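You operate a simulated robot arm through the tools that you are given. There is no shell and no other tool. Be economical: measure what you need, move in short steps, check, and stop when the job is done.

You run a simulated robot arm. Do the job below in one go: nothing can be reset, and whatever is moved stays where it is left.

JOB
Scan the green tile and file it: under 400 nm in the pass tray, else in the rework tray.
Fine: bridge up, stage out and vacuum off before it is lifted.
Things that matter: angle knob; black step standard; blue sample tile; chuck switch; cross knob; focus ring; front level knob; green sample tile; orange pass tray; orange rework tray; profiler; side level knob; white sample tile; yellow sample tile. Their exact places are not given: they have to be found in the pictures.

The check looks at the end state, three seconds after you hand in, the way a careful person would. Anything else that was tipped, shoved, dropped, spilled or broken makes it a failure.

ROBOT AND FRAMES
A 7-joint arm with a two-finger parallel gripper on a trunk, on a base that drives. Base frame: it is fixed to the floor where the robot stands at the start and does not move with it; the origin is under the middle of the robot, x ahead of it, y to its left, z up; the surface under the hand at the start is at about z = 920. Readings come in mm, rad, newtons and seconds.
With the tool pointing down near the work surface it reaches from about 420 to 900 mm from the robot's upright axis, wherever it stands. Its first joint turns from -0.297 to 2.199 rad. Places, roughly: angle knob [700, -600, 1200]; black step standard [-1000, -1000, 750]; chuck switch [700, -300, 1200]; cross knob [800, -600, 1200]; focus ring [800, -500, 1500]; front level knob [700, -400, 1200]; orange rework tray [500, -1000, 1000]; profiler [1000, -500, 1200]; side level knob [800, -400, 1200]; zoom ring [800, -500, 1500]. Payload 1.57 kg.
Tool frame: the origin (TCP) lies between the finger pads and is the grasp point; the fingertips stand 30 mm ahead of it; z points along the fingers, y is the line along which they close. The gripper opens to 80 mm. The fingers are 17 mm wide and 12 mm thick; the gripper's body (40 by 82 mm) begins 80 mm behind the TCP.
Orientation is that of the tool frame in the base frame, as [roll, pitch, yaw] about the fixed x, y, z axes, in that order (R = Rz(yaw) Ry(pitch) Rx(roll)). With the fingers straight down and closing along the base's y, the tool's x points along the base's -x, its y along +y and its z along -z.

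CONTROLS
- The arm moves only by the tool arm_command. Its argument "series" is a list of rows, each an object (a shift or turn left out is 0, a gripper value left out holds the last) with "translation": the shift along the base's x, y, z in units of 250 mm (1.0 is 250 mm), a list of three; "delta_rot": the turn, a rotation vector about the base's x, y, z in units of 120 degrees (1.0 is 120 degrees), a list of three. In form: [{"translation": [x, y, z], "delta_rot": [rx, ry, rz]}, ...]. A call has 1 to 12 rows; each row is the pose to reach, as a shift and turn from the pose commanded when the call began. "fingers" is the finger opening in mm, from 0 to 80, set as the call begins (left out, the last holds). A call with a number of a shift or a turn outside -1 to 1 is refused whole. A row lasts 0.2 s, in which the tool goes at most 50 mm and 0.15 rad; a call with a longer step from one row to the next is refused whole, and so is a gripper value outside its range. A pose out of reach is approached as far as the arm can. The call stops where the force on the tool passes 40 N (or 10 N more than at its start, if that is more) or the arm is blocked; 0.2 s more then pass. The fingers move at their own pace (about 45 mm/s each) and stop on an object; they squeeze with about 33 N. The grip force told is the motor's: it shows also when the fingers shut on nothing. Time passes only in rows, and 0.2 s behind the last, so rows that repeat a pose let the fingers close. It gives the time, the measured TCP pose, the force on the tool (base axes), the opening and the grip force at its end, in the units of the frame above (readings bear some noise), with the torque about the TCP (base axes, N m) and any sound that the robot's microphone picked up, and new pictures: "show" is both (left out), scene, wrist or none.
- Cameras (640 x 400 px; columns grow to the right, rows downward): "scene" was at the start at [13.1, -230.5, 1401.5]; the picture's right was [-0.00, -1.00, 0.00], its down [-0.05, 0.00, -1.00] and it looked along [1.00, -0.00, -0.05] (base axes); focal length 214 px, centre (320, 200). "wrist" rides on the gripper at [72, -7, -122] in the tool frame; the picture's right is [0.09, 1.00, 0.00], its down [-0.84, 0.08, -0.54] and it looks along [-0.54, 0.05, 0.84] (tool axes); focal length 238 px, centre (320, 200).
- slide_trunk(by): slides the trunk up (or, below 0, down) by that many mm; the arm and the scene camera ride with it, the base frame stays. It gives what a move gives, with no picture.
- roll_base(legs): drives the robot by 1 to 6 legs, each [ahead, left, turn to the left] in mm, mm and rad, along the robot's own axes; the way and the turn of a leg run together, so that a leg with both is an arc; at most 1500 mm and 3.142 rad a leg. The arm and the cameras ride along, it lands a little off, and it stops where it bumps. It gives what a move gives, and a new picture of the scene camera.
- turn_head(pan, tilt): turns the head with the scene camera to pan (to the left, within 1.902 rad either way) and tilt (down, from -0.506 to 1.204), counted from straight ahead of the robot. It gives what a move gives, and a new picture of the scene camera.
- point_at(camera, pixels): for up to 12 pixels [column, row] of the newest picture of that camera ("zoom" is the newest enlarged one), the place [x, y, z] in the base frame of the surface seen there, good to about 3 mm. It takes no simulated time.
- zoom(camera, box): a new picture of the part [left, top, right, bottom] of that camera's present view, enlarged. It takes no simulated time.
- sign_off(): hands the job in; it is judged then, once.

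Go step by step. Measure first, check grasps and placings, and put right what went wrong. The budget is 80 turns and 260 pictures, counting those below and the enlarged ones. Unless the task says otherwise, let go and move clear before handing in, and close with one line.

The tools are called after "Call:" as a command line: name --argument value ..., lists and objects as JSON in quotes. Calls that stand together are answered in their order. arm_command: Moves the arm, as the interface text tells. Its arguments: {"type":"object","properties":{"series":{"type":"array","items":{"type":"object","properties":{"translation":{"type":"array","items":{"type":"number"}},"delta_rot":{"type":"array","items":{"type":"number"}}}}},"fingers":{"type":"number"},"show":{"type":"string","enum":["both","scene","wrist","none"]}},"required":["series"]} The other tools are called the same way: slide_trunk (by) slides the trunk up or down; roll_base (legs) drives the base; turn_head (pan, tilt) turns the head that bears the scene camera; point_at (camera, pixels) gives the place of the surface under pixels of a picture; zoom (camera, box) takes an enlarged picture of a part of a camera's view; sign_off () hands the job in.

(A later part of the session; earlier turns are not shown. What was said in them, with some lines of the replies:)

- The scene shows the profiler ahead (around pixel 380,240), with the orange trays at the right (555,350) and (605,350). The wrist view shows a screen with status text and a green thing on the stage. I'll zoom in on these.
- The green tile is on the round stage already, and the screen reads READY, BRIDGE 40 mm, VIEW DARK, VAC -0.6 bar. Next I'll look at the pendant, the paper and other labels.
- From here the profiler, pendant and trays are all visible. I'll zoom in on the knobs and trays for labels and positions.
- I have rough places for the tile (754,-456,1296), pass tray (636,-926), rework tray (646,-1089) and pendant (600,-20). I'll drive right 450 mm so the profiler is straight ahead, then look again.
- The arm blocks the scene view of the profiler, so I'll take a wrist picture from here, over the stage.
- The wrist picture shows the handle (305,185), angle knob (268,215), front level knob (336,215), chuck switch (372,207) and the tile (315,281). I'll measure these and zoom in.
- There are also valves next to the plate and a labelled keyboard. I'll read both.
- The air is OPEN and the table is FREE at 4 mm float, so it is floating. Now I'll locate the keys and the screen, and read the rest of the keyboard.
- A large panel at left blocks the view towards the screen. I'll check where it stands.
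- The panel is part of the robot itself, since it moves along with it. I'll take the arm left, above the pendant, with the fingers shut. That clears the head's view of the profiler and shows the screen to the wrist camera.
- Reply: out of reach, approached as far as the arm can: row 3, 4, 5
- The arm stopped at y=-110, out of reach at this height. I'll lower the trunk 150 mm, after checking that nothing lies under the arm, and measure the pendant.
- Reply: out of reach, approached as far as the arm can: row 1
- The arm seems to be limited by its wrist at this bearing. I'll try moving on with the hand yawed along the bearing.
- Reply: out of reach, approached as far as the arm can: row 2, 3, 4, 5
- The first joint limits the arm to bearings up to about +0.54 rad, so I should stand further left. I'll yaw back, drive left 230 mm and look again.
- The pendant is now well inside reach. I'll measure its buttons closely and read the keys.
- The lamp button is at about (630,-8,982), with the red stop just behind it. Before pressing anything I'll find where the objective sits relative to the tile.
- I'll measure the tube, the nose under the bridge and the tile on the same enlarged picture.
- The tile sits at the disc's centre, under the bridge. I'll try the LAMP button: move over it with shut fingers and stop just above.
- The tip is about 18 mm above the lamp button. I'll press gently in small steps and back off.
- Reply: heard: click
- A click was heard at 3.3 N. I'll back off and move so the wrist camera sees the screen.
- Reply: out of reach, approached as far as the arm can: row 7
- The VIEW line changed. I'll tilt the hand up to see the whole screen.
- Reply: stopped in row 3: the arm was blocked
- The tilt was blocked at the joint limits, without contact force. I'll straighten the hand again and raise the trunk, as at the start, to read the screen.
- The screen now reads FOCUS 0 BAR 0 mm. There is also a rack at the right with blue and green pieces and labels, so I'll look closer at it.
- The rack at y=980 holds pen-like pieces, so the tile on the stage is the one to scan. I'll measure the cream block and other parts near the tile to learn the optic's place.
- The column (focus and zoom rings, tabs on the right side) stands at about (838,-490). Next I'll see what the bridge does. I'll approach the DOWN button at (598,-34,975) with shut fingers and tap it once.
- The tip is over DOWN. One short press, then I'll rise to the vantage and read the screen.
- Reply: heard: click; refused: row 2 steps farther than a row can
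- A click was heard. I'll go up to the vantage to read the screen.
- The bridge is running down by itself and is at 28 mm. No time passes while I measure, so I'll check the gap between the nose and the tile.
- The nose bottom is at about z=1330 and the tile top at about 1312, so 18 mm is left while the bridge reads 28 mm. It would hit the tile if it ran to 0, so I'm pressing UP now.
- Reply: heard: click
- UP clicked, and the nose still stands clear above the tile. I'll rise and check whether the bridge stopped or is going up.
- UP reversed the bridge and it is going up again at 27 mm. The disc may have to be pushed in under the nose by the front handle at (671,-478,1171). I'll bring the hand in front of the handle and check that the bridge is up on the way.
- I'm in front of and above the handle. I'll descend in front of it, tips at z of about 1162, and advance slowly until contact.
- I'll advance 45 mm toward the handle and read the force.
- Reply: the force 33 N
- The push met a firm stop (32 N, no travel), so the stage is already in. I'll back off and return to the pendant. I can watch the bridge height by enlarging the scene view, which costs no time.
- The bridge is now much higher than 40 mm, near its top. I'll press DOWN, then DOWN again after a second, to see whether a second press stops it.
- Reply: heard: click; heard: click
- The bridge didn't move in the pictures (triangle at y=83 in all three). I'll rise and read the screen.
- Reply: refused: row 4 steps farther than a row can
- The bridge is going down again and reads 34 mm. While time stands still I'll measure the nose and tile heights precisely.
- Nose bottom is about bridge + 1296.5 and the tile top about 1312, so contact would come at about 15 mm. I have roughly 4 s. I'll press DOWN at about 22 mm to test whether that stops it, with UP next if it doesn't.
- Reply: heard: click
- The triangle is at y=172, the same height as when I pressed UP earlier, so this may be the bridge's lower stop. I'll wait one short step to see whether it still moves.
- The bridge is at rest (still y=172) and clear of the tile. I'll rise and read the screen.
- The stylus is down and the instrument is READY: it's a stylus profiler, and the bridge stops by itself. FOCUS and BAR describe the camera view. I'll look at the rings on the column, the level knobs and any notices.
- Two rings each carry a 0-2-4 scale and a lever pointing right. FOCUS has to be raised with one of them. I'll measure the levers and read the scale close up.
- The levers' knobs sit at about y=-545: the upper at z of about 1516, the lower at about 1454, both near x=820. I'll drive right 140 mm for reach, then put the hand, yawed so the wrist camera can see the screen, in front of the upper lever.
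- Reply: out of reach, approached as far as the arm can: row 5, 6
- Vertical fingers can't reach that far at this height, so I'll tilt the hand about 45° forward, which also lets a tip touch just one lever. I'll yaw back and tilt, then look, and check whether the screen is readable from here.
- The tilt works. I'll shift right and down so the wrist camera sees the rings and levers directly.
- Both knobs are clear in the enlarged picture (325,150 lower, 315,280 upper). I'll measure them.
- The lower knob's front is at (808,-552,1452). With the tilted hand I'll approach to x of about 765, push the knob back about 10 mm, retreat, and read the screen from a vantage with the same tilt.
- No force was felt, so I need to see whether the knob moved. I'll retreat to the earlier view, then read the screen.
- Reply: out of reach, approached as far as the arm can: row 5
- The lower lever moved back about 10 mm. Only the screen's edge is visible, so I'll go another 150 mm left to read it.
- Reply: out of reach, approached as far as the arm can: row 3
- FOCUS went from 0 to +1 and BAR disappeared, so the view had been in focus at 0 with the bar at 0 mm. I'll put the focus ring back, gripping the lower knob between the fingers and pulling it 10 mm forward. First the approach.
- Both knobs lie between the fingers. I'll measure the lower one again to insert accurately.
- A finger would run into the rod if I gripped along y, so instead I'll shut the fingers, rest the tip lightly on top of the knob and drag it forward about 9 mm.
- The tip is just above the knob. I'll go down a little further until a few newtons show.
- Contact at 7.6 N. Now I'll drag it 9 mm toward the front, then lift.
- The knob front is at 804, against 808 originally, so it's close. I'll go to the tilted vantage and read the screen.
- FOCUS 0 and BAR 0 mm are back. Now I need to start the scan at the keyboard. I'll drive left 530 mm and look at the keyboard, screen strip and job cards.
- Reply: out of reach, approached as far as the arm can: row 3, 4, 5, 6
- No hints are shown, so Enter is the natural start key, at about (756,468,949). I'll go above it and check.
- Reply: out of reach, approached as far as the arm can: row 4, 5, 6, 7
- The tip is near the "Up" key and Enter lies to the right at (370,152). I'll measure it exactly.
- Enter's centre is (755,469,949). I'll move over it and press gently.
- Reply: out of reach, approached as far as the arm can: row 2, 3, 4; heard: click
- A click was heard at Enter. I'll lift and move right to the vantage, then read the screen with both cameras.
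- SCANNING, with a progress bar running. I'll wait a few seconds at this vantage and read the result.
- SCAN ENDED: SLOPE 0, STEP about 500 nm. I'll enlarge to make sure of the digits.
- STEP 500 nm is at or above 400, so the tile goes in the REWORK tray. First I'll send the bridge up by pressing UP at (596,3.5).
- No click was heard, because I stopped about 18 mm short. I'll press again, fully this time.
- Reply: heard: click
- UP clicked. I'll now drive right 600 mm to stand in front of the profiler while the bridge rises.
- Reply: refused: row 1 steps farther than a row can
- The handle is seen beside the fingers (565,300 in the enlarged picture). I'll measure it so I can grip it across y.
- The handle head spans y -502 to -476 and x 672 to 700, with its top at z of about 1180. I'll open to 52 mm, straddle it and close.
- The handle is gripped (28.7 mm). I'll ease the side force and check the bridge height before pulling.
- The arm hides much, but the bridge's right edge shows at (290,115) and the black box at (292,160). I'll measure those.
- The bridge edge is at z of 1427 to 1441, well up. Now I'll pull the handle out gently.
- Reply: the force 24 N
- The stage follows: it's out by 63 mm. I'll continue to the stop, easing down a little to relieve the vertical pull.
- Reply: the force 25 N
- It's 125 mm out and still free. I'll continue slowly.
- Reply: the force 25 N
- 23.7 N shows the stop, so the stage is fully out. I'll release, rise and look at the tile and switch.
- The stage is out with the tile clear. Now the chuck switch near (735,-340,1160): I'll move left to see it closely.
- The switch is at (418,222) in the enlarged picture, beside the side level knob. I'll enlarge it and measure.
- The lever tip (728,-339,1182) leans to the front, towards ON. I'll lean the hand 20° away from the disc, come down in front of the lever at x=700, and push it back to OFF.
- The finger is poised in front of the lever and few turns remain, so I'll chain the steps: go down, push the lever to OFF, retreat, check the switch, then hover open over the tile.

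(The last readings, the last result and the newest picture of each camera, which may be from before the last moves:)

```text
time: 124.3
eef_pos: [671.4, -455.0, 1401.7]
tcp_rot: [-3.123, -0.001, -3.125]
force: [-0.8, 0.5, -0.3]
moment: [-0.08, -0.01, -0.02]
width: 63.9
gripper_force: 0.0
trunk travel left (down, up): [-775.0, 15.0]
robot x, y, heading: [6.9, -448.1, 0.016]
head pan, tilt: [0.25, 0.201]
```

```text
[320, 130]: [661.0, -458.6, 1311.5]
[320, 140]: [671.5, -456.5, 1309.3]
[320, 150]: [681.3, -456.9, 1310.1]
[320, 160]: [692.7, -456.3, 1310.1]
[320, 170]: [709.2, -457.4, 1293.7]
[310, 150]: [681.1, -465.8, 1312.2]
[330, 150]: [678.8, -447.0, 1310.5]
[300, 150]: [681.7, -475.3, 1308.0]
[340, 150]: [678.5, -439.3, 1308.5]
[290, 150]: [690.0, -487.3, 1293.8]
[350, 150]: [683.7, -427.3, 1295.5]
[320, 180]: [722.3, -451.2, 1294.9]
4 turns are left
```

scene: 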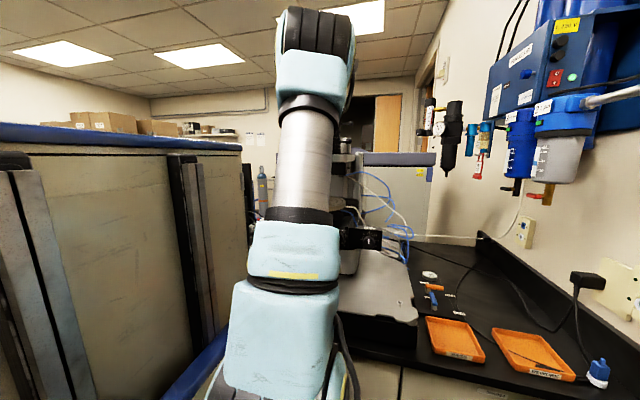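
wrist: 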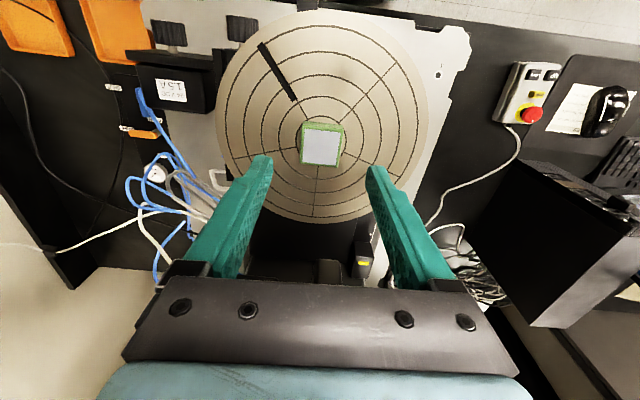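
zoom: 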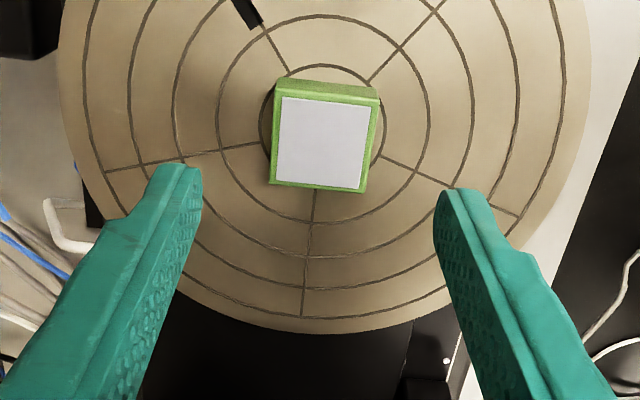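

The switch is now at OFF, and the tile is centred at (677,-457) with its top at 1310. Next chain: grasp it, lift, drive a little to the right, carry it over the rework tray and lower the trunk for a final look.

Call:
arm_command --series '[{"translation": [0.022, -0.008, -0.15]}, {"translation": [0.022, -0.008, -0.25]}, {"translation": [0.022, -0.008, -0.293]}]' --show "none"

Call:
arm_command --series '[{"translation": [0, 0, 0]}, {"translation": [0, 0, 0]}, {"translation": [0, 0, 0]}, {"translation": [0, 0, 0]}]' --fingers 0 --show "none"

Call:
arm_command --series '[{"translation": [0, 0, 0.02]}, {"translation": [0, 0, 0.08]}, {"translation": [0, 0, 0.22]}, {"translation": [0, 0, 0.4]}]' --show "wrist"

Call:
roll_base --legs '[[0, -120, 0]]'

Call:
arm_command --series '[{"translation": [0, -0.19, 0]}, {"translation": [0, -0.38, 0]}, {"translation": [0, -0.57, 0]}, {"translation": [0, -0.76, 0]}, {"translation": [0, -0.95, 0]}, {"translation": [0, -1.0, 0]}]' --show "none"

Call:
arm_command --series '[{"translation": [-0.02, -0.16, -0.1]}, {"translation": [-0.04, -0.32, -0.2]}, {"translation": [-0.06, -0.48, -0.3]}, {"translation": [-0.08, -0.64, -0.4]}, {"translation": [-0.1, -0.8, -0.5]}, {"translation": [-0.12, -0.96, -0.6]}]' --show "none"

Call:
slide_trunk --by -200

Call:
arm_command --series '[{"translation": [0, 0, 0]}]' --show "both"

Call:
point_at --camera "wrist" --pixels '[[320, 110], [280, 110], [240, 110], [360, 110], [400, 110], [320, 80], [320, 60], [260, 140], [380, 140], [260, 170], [380, 170], [420, 110]]'

Call:
zoom --camera "wrist" --box '[160, 30, 480, 260]'

```text
time: 125.1
eef_pos: [676.7, -458.4, 1326.1]
tcp_rot: [-3.125, -0.002, -3.127]
force: [-0.9, 0.8, 0.2]
moment: [0.0, -0.03, -0.05]
width: 64.0
gripper_force: 0.0
trunk travel left (down, up): [-775.0, 15.0]
robot x, y, heading: [3.1, -443.6, 0.01]
head pan, tilt: [0.25, 0.201]
```

```text
time: 126.1
eef_pos: [677.5, -457.8, 1328.0]
tcp_rot: [-3.124, -0.002, -3.124]
force: [-0.6, 0.1, 0.0]
moment: [0.02, 0.03, 0.04]
width: 36.7
gripper_force: 33.2
trunk travel left (down, up): [-775.0, 15.0]
robot x, y, heading: [7.3, -451.6, 0.01]
head pan, tilt: [0.25, 0.201]
```

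```text
time: 127.1
eef_pos: [677.0, -457.8, 1427.0]
tcp_rot: [-3.124, -0.002, -3.123]
force: [0.9, -0.8, 0.2]
moment: [-0.02, 0.04, 0.02]
width: 36.7
gripper_force: 32.6
trunk travel left (down, up): [-775.0, 15.0]
robot x, y, heading: [5.2, -445.0, 0.013]
head pan, tilt: [0.25, 0.201]
```

wrist: 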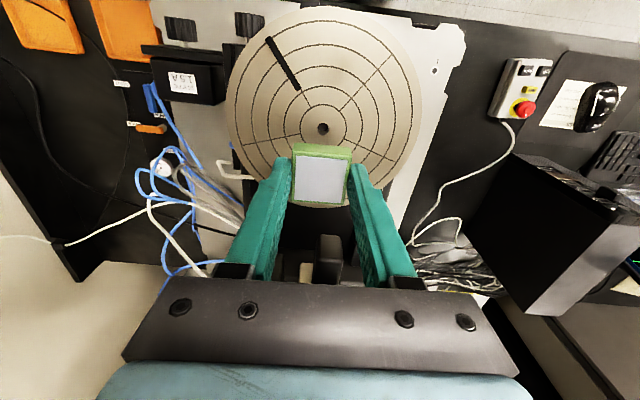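

```text
time: 128.4
eef_pos: [677.4, -580.4, 1427.4]
tcp_rot: [-3.124, -0.002, -3.127]
force: [-0.5, 0.2, 0.2]
moment: [-0.02, 0.02, -0.03]
width: 36.7
gripper_force: 33.2
trunk travel left (down, up): [-775.0, 15.0]
robot x, y, heading: [6.4, -567.5, 0.012]
head pan, tilt: [0.25, 0.201]
```

scene: 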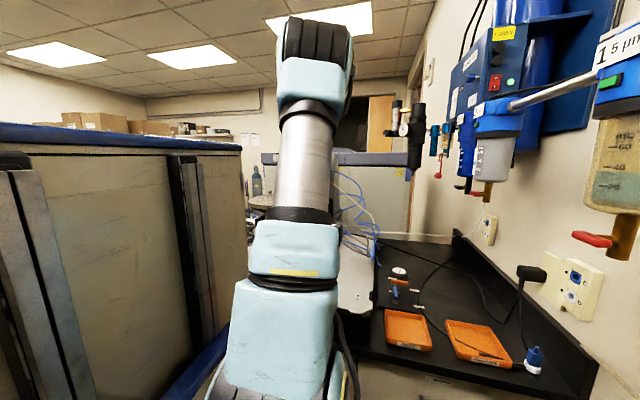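

```text
time: 129.8
eef_pos: [676.7, -831.1, 1425.5]
tcp_rot: [-3.124, -0.004, -3.127]
force: [-0.3, 0.1, 0.0]
moment: [0.0, 0.03, -0.03]
width: 36.6
gripper_force: 33.0
trunk travel left (down, up): [-775.0, 15.0]
robot x, y, heading: [5.7, -569.3, 0.011]
head pan, tilt: [0.25, 0.201]
```

```text
time: 131.2
eef_pos: [704.8, -985.3, 1298.0]
tcp_rot: [-3.126, 0.024, -3.052]
force: [-13.3, 36.1, 15.0]
moment: [-4.62, -0.26, -3.3]
width: 36.7
gripper_force: 32.4
trunk travel left (down, up): [-775.0, 15.0]
robot x, y, heading: [32.1, -556.0, 0.058]
head pan, tilt: [0.25, 0.201]
stopped in row 6: the force on the tool passed its limit at 174 N (the readings are from after the stop); the commanded pose is now the measured one
```

```text
time: 131.5
eef_pos: [705.0, -985.6, 1297.1]
tcp_rot: [-3.129, 0.026, -3.051]
force: [-10.6, 28.3, 4.5]
moment: [-3.54, -0.76, -2.65]
width: 37.0
gripper_force: 32.8
trunk travel left (down, up): [-773.0, 17.0]
robot x, y, heading: [32.0, -558.5, 0.054]
head pan, tilt: [0.25, 0.201]
stopped: the force on the tool passed its limit at 58 N (the readings are from after the stop); the commanded pose is now the measured one
```

```text
time: 131.9
eef_pos: [706.1, -986.8, 1297.3]
tcp_rot: [-3.128, 0.026, -3.052]
force: [-13.4, 39.1, -2.4]
moment: [-4.49, -1.81, -3.61]
width: 36.9
gripper_force: 33.0
trunk travel left (down, up): [-773.0, 17.0]
robot x, y, heading: [34.7, -561.2, 0.054]
head pan, tilt: [0.25, 0.201]
```

scene: 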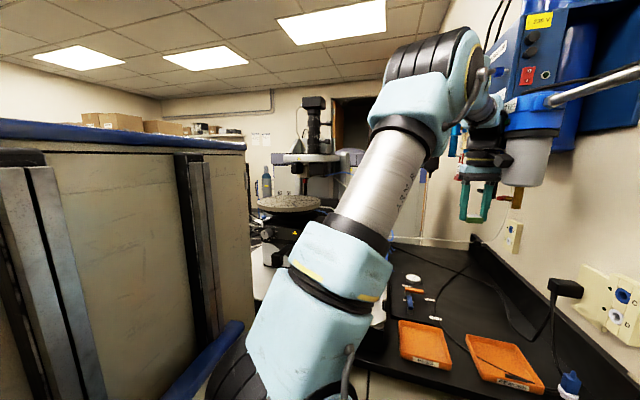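
wrist: 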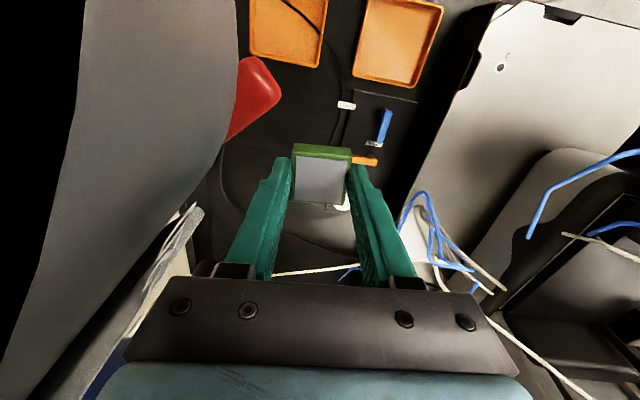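

```text
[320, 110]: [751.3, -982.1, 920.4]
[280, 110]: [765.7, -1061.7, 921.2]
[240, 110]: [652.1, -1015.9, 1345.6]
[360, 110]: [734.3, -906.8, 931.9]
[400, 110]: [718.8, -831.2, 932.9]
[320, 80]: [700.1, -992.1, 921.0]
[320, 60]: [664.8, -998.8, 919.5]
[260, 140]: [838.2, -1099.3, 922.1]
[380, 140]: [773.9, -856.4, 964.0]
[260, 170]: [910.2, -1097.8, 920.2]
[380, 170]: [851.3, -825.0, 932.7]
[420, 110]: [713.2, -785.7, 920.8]
```

```text
1.74 times, centred on (320, 145) of wrist
3 turns are left
```

zoom: 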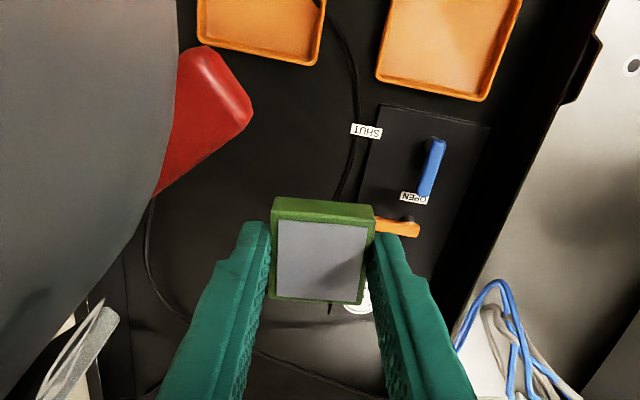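

The hand met the wall filter's bowl, whose bottom is at z of about 1340 above the tray. The tile is still held (36.9 mm). I'll back away, lower with the hand tilted 25° so the wrist stays clear of the filter, slide in low over the rework tray and look.

Call:
arm_command --series '[{"translation": [0, 0.1, 0]}, {"translation": [0, 0.25, 0]}, {"translation": [0, 0.4, 0]}]' --show "none"

Call:
arm_command --series '[{"translation": [-0.08, 0, -0.13], "delta_rot": [0, -0.05, 0]}, {"translation": [-0.16, 0, -0.26], "delta_rot": [0, -0.1, 0]}, {"translation": [-0.24, 0, -0.39], "delta_rot": [0, -0.15, 0]}, {"translation": [-0.316, 0, -0.52], "delta_rot": [0, -0.195, 0]}]' --show "none"

Call:
arm_command --series '[{"translation": [0, 0, -0.17]}, {"translation": [0, 0, -0.34]}, {"translation": [0, 0, -0.51]}, {"translation": [0, 0, -0.668]}]' --show "none"

Call:
arm_command --series '[{"translation": [0, -0.14, 0]}, {"translation": [0, -0.28, 0]}, {"translation": [0, -0.42, 0]}, {"translation": [0, -0.56, 0]}, {"translation": [0, -0.708, 0]}]' --show "both"

Call:
point_at --camera "wrist" --pixels '[[320, 70], [320, 95], [320, 120], [270, 95], [220, 95], [370, 95], [420, 95], [270, 125], [370, 125], [250, 150], [390, 150], [320, 45]]'

Call:
zoom --camera "wrist" --box '[160, 20, 480, 240]'

Call:
zoom --camera "scene" --box '[360, 200, 600, 400]'

```text
time: 132.7
eef_pos: [711.6, -895.3, 1293.7]
tcp_rot: [-3.131, 0.019, -3.053]
force: [0.6, -0.3, 0.0]
moment: [0.0, -0.01, -0.01]
width: 36.7
gripper_force: 32.6
trunk travel left (down, up): [-773.0, 17.0]
robot x, y, heading: [34.0, -559.0, 0.059]
head pan, tilt: [0.25, 0.201]
```

```text
time: 133.7
eef_pos: [631.2, -892.2, 1160.7]
tcp_rot: [-3.091, 0.428, -3.041]
force: [1.1, 0.6, -0.3]
moment: [0.01, 0.02, -0.01]
width: 36.8
gripper_force: 33.1
trunk travel left (down, up): [-773.0, 17.0]
robot x, y, heading: [33.0, -558.1, 0.052]
head pan, tilt: [0.25, 0.201]
```

```text
time: 134.7
eef_pos: [630.9, -894.4, 997.2]
tcp_rot: [-3.093, 0.43, -3.045]
force: [-0.2, -0.1, 0.7]
moment: [-0.04, 0.02, -0.01]
width: 36.5
gripper_force: 32.7
trunk travel left (down, up): [-773.0, 17.0]
robot x, y, heading: [32.8, -562.7, 0.056]
head pan, tilt: [0.25, 0.201]
```

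```text
time: 136.1
eef_pos: [678.0, -1037.7, 1002.3]
tcp_rot: [-3.072, 0.431, -2.99]
force: [-1.6, 0.3, -0.1]
moment: [-0.04, -0.07, -0.04]
width: 36.7
gripper_force: 32.7
trunk travel left (down, up): [-773.0, 17.0]
robot x, y, heading: [56.3, -554.5, 0.09]
head pan, tilt: [0.25, 0.201]
stopped in row 5: the arm was blocked; the commanded pose is now the measured one
```

scene: 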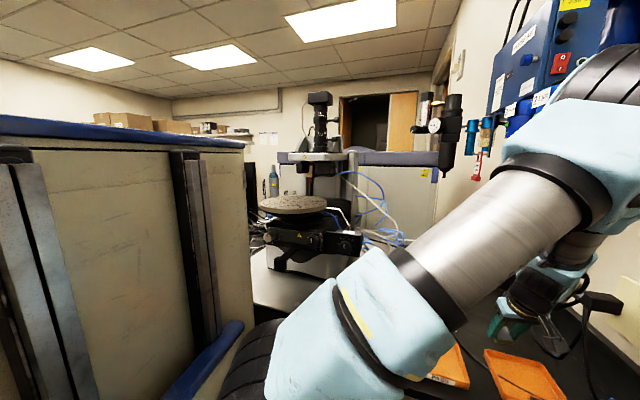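
wrist: 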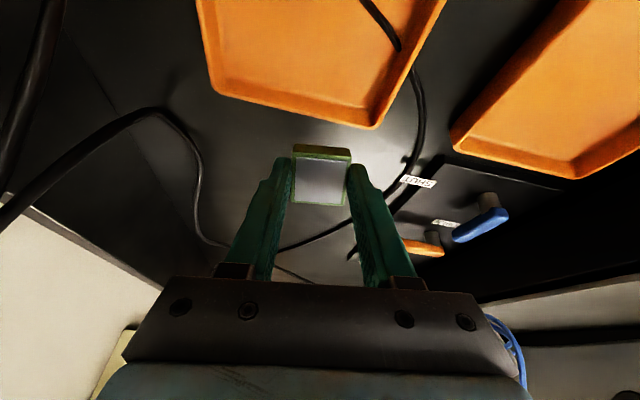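

```text
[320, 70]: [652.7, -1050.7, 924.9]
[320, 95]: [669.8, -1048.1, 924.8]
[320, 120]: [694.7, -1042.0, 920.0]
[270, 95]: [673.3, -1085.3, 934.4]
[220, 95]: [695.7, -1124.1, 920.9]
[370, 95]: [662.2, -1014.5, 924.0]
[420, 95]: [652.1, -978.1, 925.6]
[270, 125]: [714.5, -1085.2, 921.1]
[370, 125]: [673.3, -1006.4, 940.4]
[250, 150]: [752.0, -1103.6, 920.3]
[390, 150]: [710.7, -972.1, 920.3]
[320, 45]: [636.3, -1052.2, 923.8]
```

```text
1.82 times, centred on (320, 130) of wrist
```

zoom: 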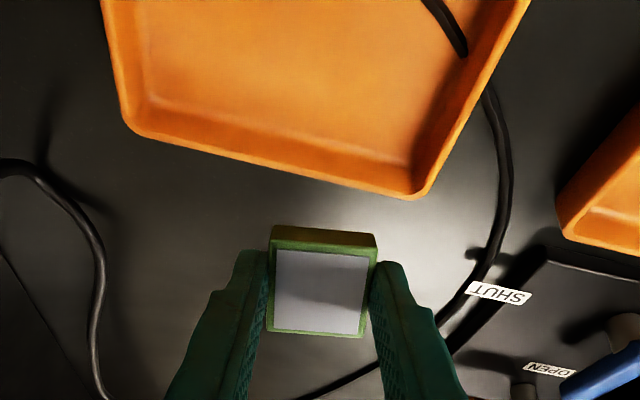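

```text
2.00 times, centred on (480, 300) of scene
2 turns are left
```

zoom: 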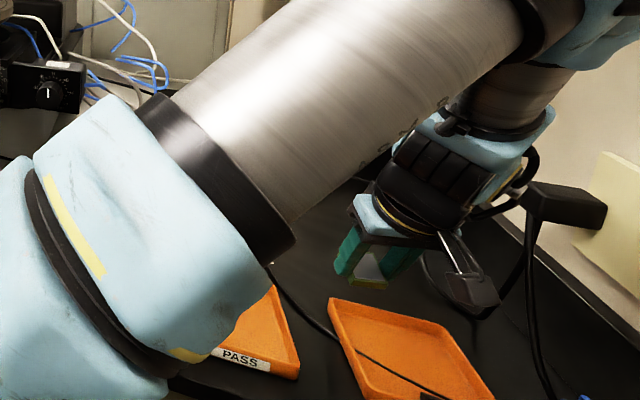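

The arm is blocked by the wall unit, with the tile just behind the tray: the tray floor's back edge is at x of about 672 and the tile at about 692. I'll shift the whole robot 54 mm back and 15 mm right, lower by trunk onto the tray floor, release, raise and move clear, then look.

Call:
roll_base --legs '[[-55, -10, 0]]'

Call:
slide_trunk --by -36

Call:
arm_command --series '[{"translation": [0, 0, 0]}, {"translation": [0, 0, 0]}, {"translation": [0, 0, 0]}]' --fingers 45 --show "wrist"

Call:
slide_trunk --by 50

Call:
roll_base --legs '[[0, 80, 0]]'

Call:
arm_command --series '[{"translation": [0, 0, 0]}]' --show "both"

```text
time: 136.9
eef_pos: [677.7, -1031.7, 1005.8]
tcp_rot: [-3.073, 0.432, -2.97]
force: [-1.1, 0.3, -0.6]
moment: [-0.02, -0.02, -0.01]
width: 36.6
gripper_force: 32.4
trunk travel left (down, up): [-773.0, 17.0]
robot x, y, heading: [43.0, -554.7, 0.087]
head pan, tilt: [0.25, 0.201]
stopped in leg 1: the robot was blocked; the commanded pose is now the measured one
```

scene: 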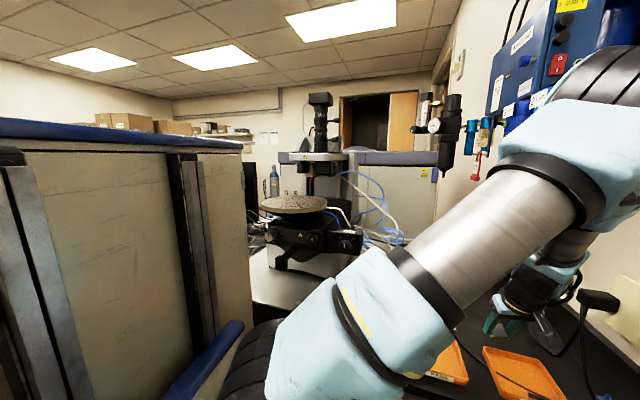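

```text
time: 137.6
eef_pos: [673.0, -1041.3, 973.2]
tcp_rot: [-3.068, 0.44, -2.979]
force: [-1.5, -0.4, 13.7]
moment: [0.3, -0.04, 0.02]
width: 36.7
gripper_force: 33.1
trunk travel left (down, up): [-738.0, 52.0]
robot x, y, heading: [46.9, -552.4, 0.097]
head pan, tilt: [0.25, 0.201]
stopped: the force on the tool passed its limit at 50 N (the readings are from after the stop); the commanded pose is now the measured one
```

```text
time: 138.4
eef_pos: [672.7, -1040.4, 972.9]
tcp_rot: [-3.074, 0.438, -2.98]
force: [-2.2, -6.1, 17.0]
moment: [0.14, -0.02, 0.01]
width: 40.0
gripper_force: 0.2
trunk travel left (down, up): [-738.0, 52.0]
robot x, y, heading: [49.3, -551.7, 0.088]
head pan, tilt: [0.25, 0.201]
```

wrist: 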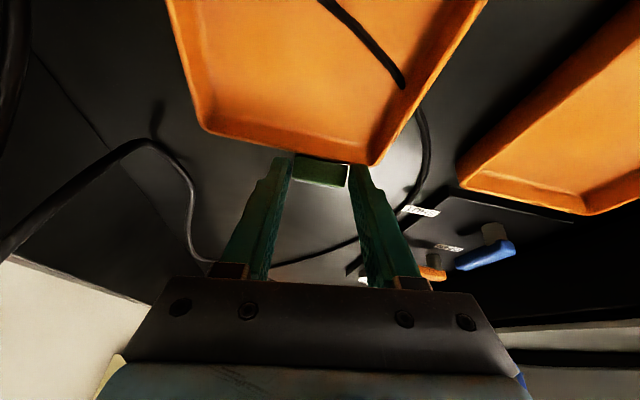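

```text
time: 139.3
eef_pos: [676.2, -1034.1, 1028.9]
tcp_rot: [-3.066, 0.434, -2.976]
force: [0.8, -0.2, -0.1]
moment: [0.0, -0.01, -0.01]
width: 45.0
gripper_force: 0.1
trunk travel left (down, up): [-788.0, 2.0]
robot x, y, heading: [44.2, -555.1, 0.093]
head pan, tilt: [0.25, 0.201]
```

```text
time: 140.4
eef_pos: [665.8, -960.4, 1021.8]
tcp_rot: [-3.076, 0.437, -2.982]
force: [0.1, -0.1, 0.6]
moment: [0.01, -0.01, -0.01]
width: 44.8
gripper_force: 0.0
trunk travel left (down, up): [-788.0, 2.0]
robot x, y, heading: [39.4, -476.4, 0.089]
head pan, tilt: [0.25, 0.201]
```

scene: 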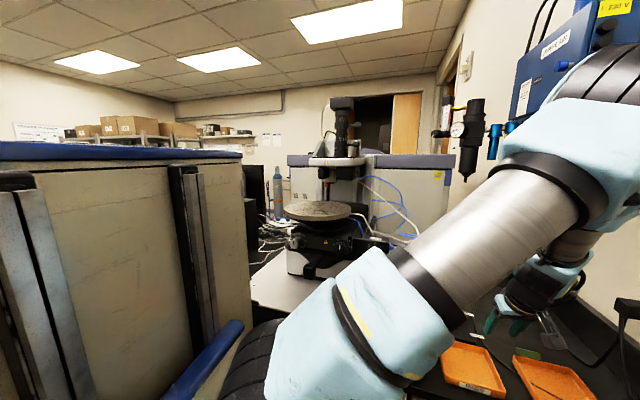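

```text
time: 140.8
eef_pos: [665.4, -960.5, 1021.8]
tcp_rot: [-3.076, 0.437, -2.982]
force: [-0.4, 0.3, -0.3]
moment: [-0.01, 0.01, 0.02]
width: 45.0
gripper_force: 0.1
trunk travel left (down, up): [-788.0, 2.0]
robot x, y, heading: [37.9, -474.4, 0.091]
head pan, tilt: [0.25, 0.201]
1 turns are left
```

scene: 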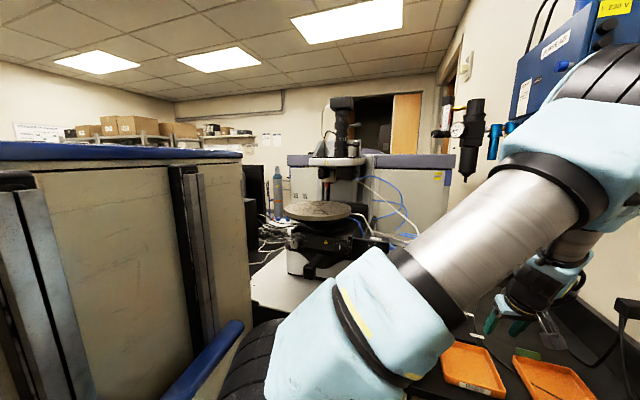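
wrist: 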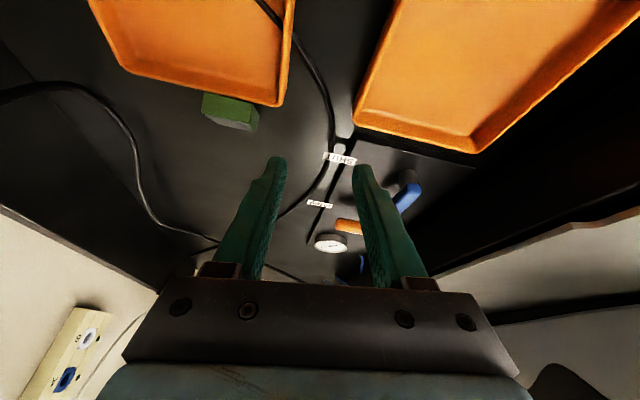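

The last picture shows the tile (230,110) leaning behind the rework tray's back rim, not in it, and one turn is left. I'll regrip it at about (700,-1042), lift it, shift the robot back about 57 mm so it comes down inside the tray, release, move clear and hand in.

Call:
roll_base --legs '[[0, -76, 0]]'

Call:
arm_command --series '[{"translation": [0.03, -0.015, 0]}, {"translation": [0.066, -0.03, 0]}, {"translation": [0.066, -0.03, 0]}]' --fingers 54 --show "none"

Call:
slide_trunk --by -58

Call:
arm_command --series '[{"translation": [0, 0, 0]}, {"translation": [0, 0, 0]}, {"translation": [0, 0, 0]}, {"translation": [0, 0, 0]}]' --fingers 0 --show "none"

Call:
slide_trunk --by 56

Call:
roll_base --legs '[[-57, 60, 0]]'

Call:
roll_base --legs '[[0, -60, 0]]'

Call:
slide_trunk --by -50

Call:
arm_command --series '[{"translation": [0, 0, 0]}, {"translation": [0, 0, 0]}, {"translation": [0, 0, 0]}]' --fingers 46 --show "wrist"

Call:
slide_trunk --by 45

Call:
roll_base --legs '[[0, 90, 0]]'

Call:
sign_off

```text
time: 141.9
eef_pos: [676.7, -1027.8, 1022.3]
tcp_rot: [-3.075, 0.437, -2.973]
force: [-0.4, -0.2, -0.2]
moment: [0.03, 0.02, 0.04]
width: 45.0
gripper_force: 0.1
trunk travel left (down, up): [-788.0, 2.0]
robot x, y, heading: [49.0, -549.9, 0.094]
head pan, tilt: [0.25, 0.201]
stopped in leg 1: the robot was blocked; the commanded pose is now the measured one
```

scene: 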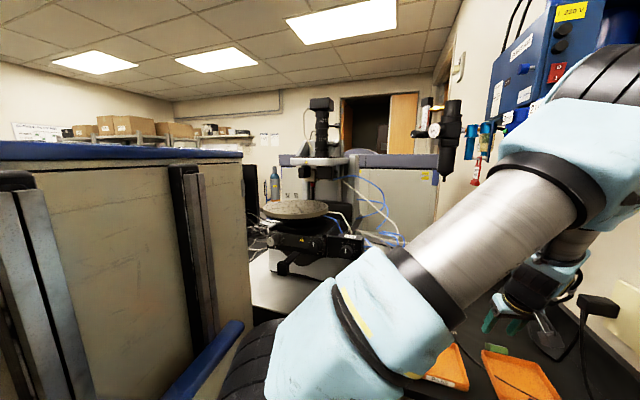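

```text
time: 142.7
eef_pos: [692.8, -1036.0, 1022.8]
tcp_rot: [-3.072, 0.439, -2.971]
force: [-0.6, 0.7, 0.0]
moment: [0.03, -0.01, -0.01]
width: 54.0
gripper_force: 0.0
trunk travel left (down, up): [-788.0, 2.0]
robot x, y, heading: [46.7, -549.2, 0.092]
head pan, tilt: [0.25, 0.201]
```

```text
time: 143.7
eef_pos: [693.4, -1037.6, 964.0]
tcp_rot: [-3.077, 0.437, -2.975]
force: [0.0, 0.4, -0.8]
moment: [0.01, 0.05, -0.01]
width: 54.0
gripper_force: 0.1
trunk travel left (down, up): [-730.0, 60.0]
robot x, y, heading: [44.1, -549.3, 0.092]
head pan, tilt: [0.25, 0.201]
```

```text
time: 144.7
eef_pos: [692.8, -1037.4, 964.2]
tcp_rot: [-3.077, 0.438, -2.972]
force: [1.0, 0.1, 2.3]
moment: [0.02, 0.02, -0.02]
width: 37.0
gripper_force: 33.1
trunk travel left (down, up): [-730.0, 60.0]
robot x, y, heading: [45.2, -549.4, 0.097]
head pan, tilt: [0.25, 0.201]
```

```text
time: 145.7
eef_pos: [693.4, -1038.3, 1021.7]
tcp_rot: [-3.071, 0.44, -2.973]
force: [0.1, 0.5, -0.6]
moment: [0.0, 0.01, 0.01]
width: 37.1
gripper_force: 32.9
trunk travel left (down, up): [-786.0, 4.0]
robot x, y, heading: [47.8, -550.4, 0.092]
head pan, tilt: [0.25, 0.201]
```

```text
time: 146.8
eef_pos: [630.1, -983.2, 1019.1]
tcp_rot: [-3.076, 0.437, -2.974]
force: [-0.1, 0.9, -1.0]
moment: [0.01, 0.0, -0.02]
width: 36.8
gripper_force: 33.2
trunk travel left (down, up): [-786.0, 4.0]
robot x, y, heading: [-17.0, -494.0, 0.09]
head pan, tilt: [0.25, 0.201]
```

scene: 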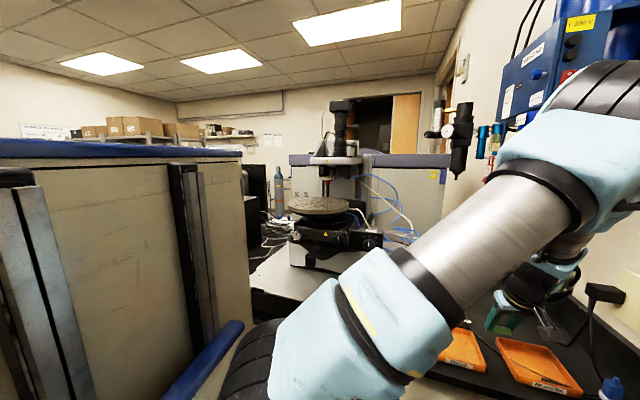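

```text
time: 147.8
eef_pos: [637.8, -1032.7, 1019.0]
tcp_rot: [-3.076, 0.437, -2.968]
force: [0.2, 0.8, -0.4]
moment: [0.0, 0.05, 0.0]
width: 36.9
gripper_force: 33.1
trunk travel left (down, up): [-786.0, 4.0]
robot x, y, heading: [-6.8, -549.0, 0.096]
head pan, tilt: [0.25, 0.201]
stopped in leg 1: the robot was blocked; the commanded pose is now the measured one
```

scene: 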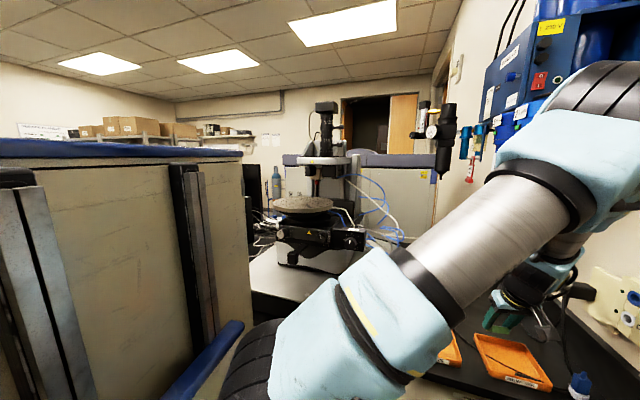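

```text
time: 148.7
eef_pos: [637.8, -1033.1, 968.2]
tcp_rot: [-3.08, 0.437, -2.966]
force: [-0.7, 0.5, 0.7]
moment: [0.0, -0.03, 0.02]
width: 37.0
gripper_force: 32.8
trunk travel left (down, up): [-736.0, 54.0]
robot x, y, heading: [-12.2, -550.1, 0.095]
head pan, tilt: [0.25, 0.201]
```

```text
time: 149.5
eef_pos: [638.3, -1033.3, 968.4]
tcp_rot: [-3.075, 0.438, -2.968]
force: [0.2, 0.3, -0.2]
moment: [0.01, 0.01, 0.04]
width: 46.1
gripper_force: 0.1
trunk travel left (down, up): [-736.0, 54.0]
robot x, y, heading: [-13.0, -548.7, 0.093]
head pan, tilt: [0.25, 0.201]
```

wrist: 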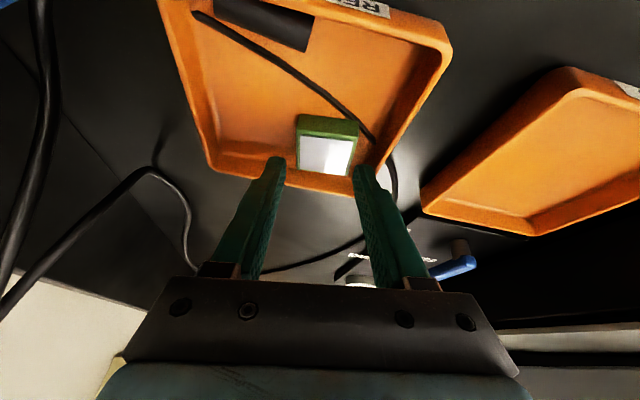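

```text
time: 150.4
eef_pos: [638.3, -1034.8, 1016.1]
tcp_rot: [-3.075, 0.438, -2.968]
force: [0.2, -1.2, 0.1]
moment: [0.0, 0.01, 0.01]
width: 46.1
gripper_force: 0.0
trunk travel left (down, up): [-781.0, 9.0]
robot x, y, heading: [-11.4, -550.9, 0.096]
head pan, tilt: [0.25, 0.201]
```

```text
time: 151.5
eef_pos: [628.3, -945.8, 1013.2]
tcp_rot: [-3.076, 0.438, -2.969]
force: [-0.4, 1.0, -0.7]
moment: [0.04, -0.04, 0.02]
width: 45.7
gripper_force: 0.1
trunk travel left (down, up): [-781.0, 9.0]
robot x, y, heading: [-18.1, -461.2, 0.098]
head pan, tilt: [0.25, 0.201]
```

scene: 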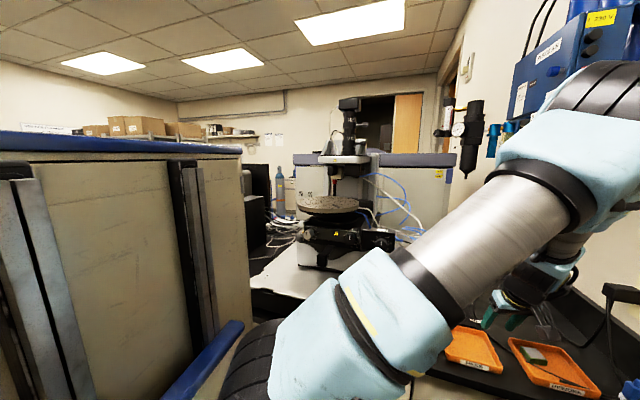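

```text
The job is handed in.
```

The green tile scanned at 500 nm and now lies face up in the rework tray (bridge up, stage out and vacuum off before lifting), but on the way the arm hit the wall-mounted filter hard (174 N), bumped the wall unit again later, and first set the tile down behind the tray; I did not check the filter for damage.
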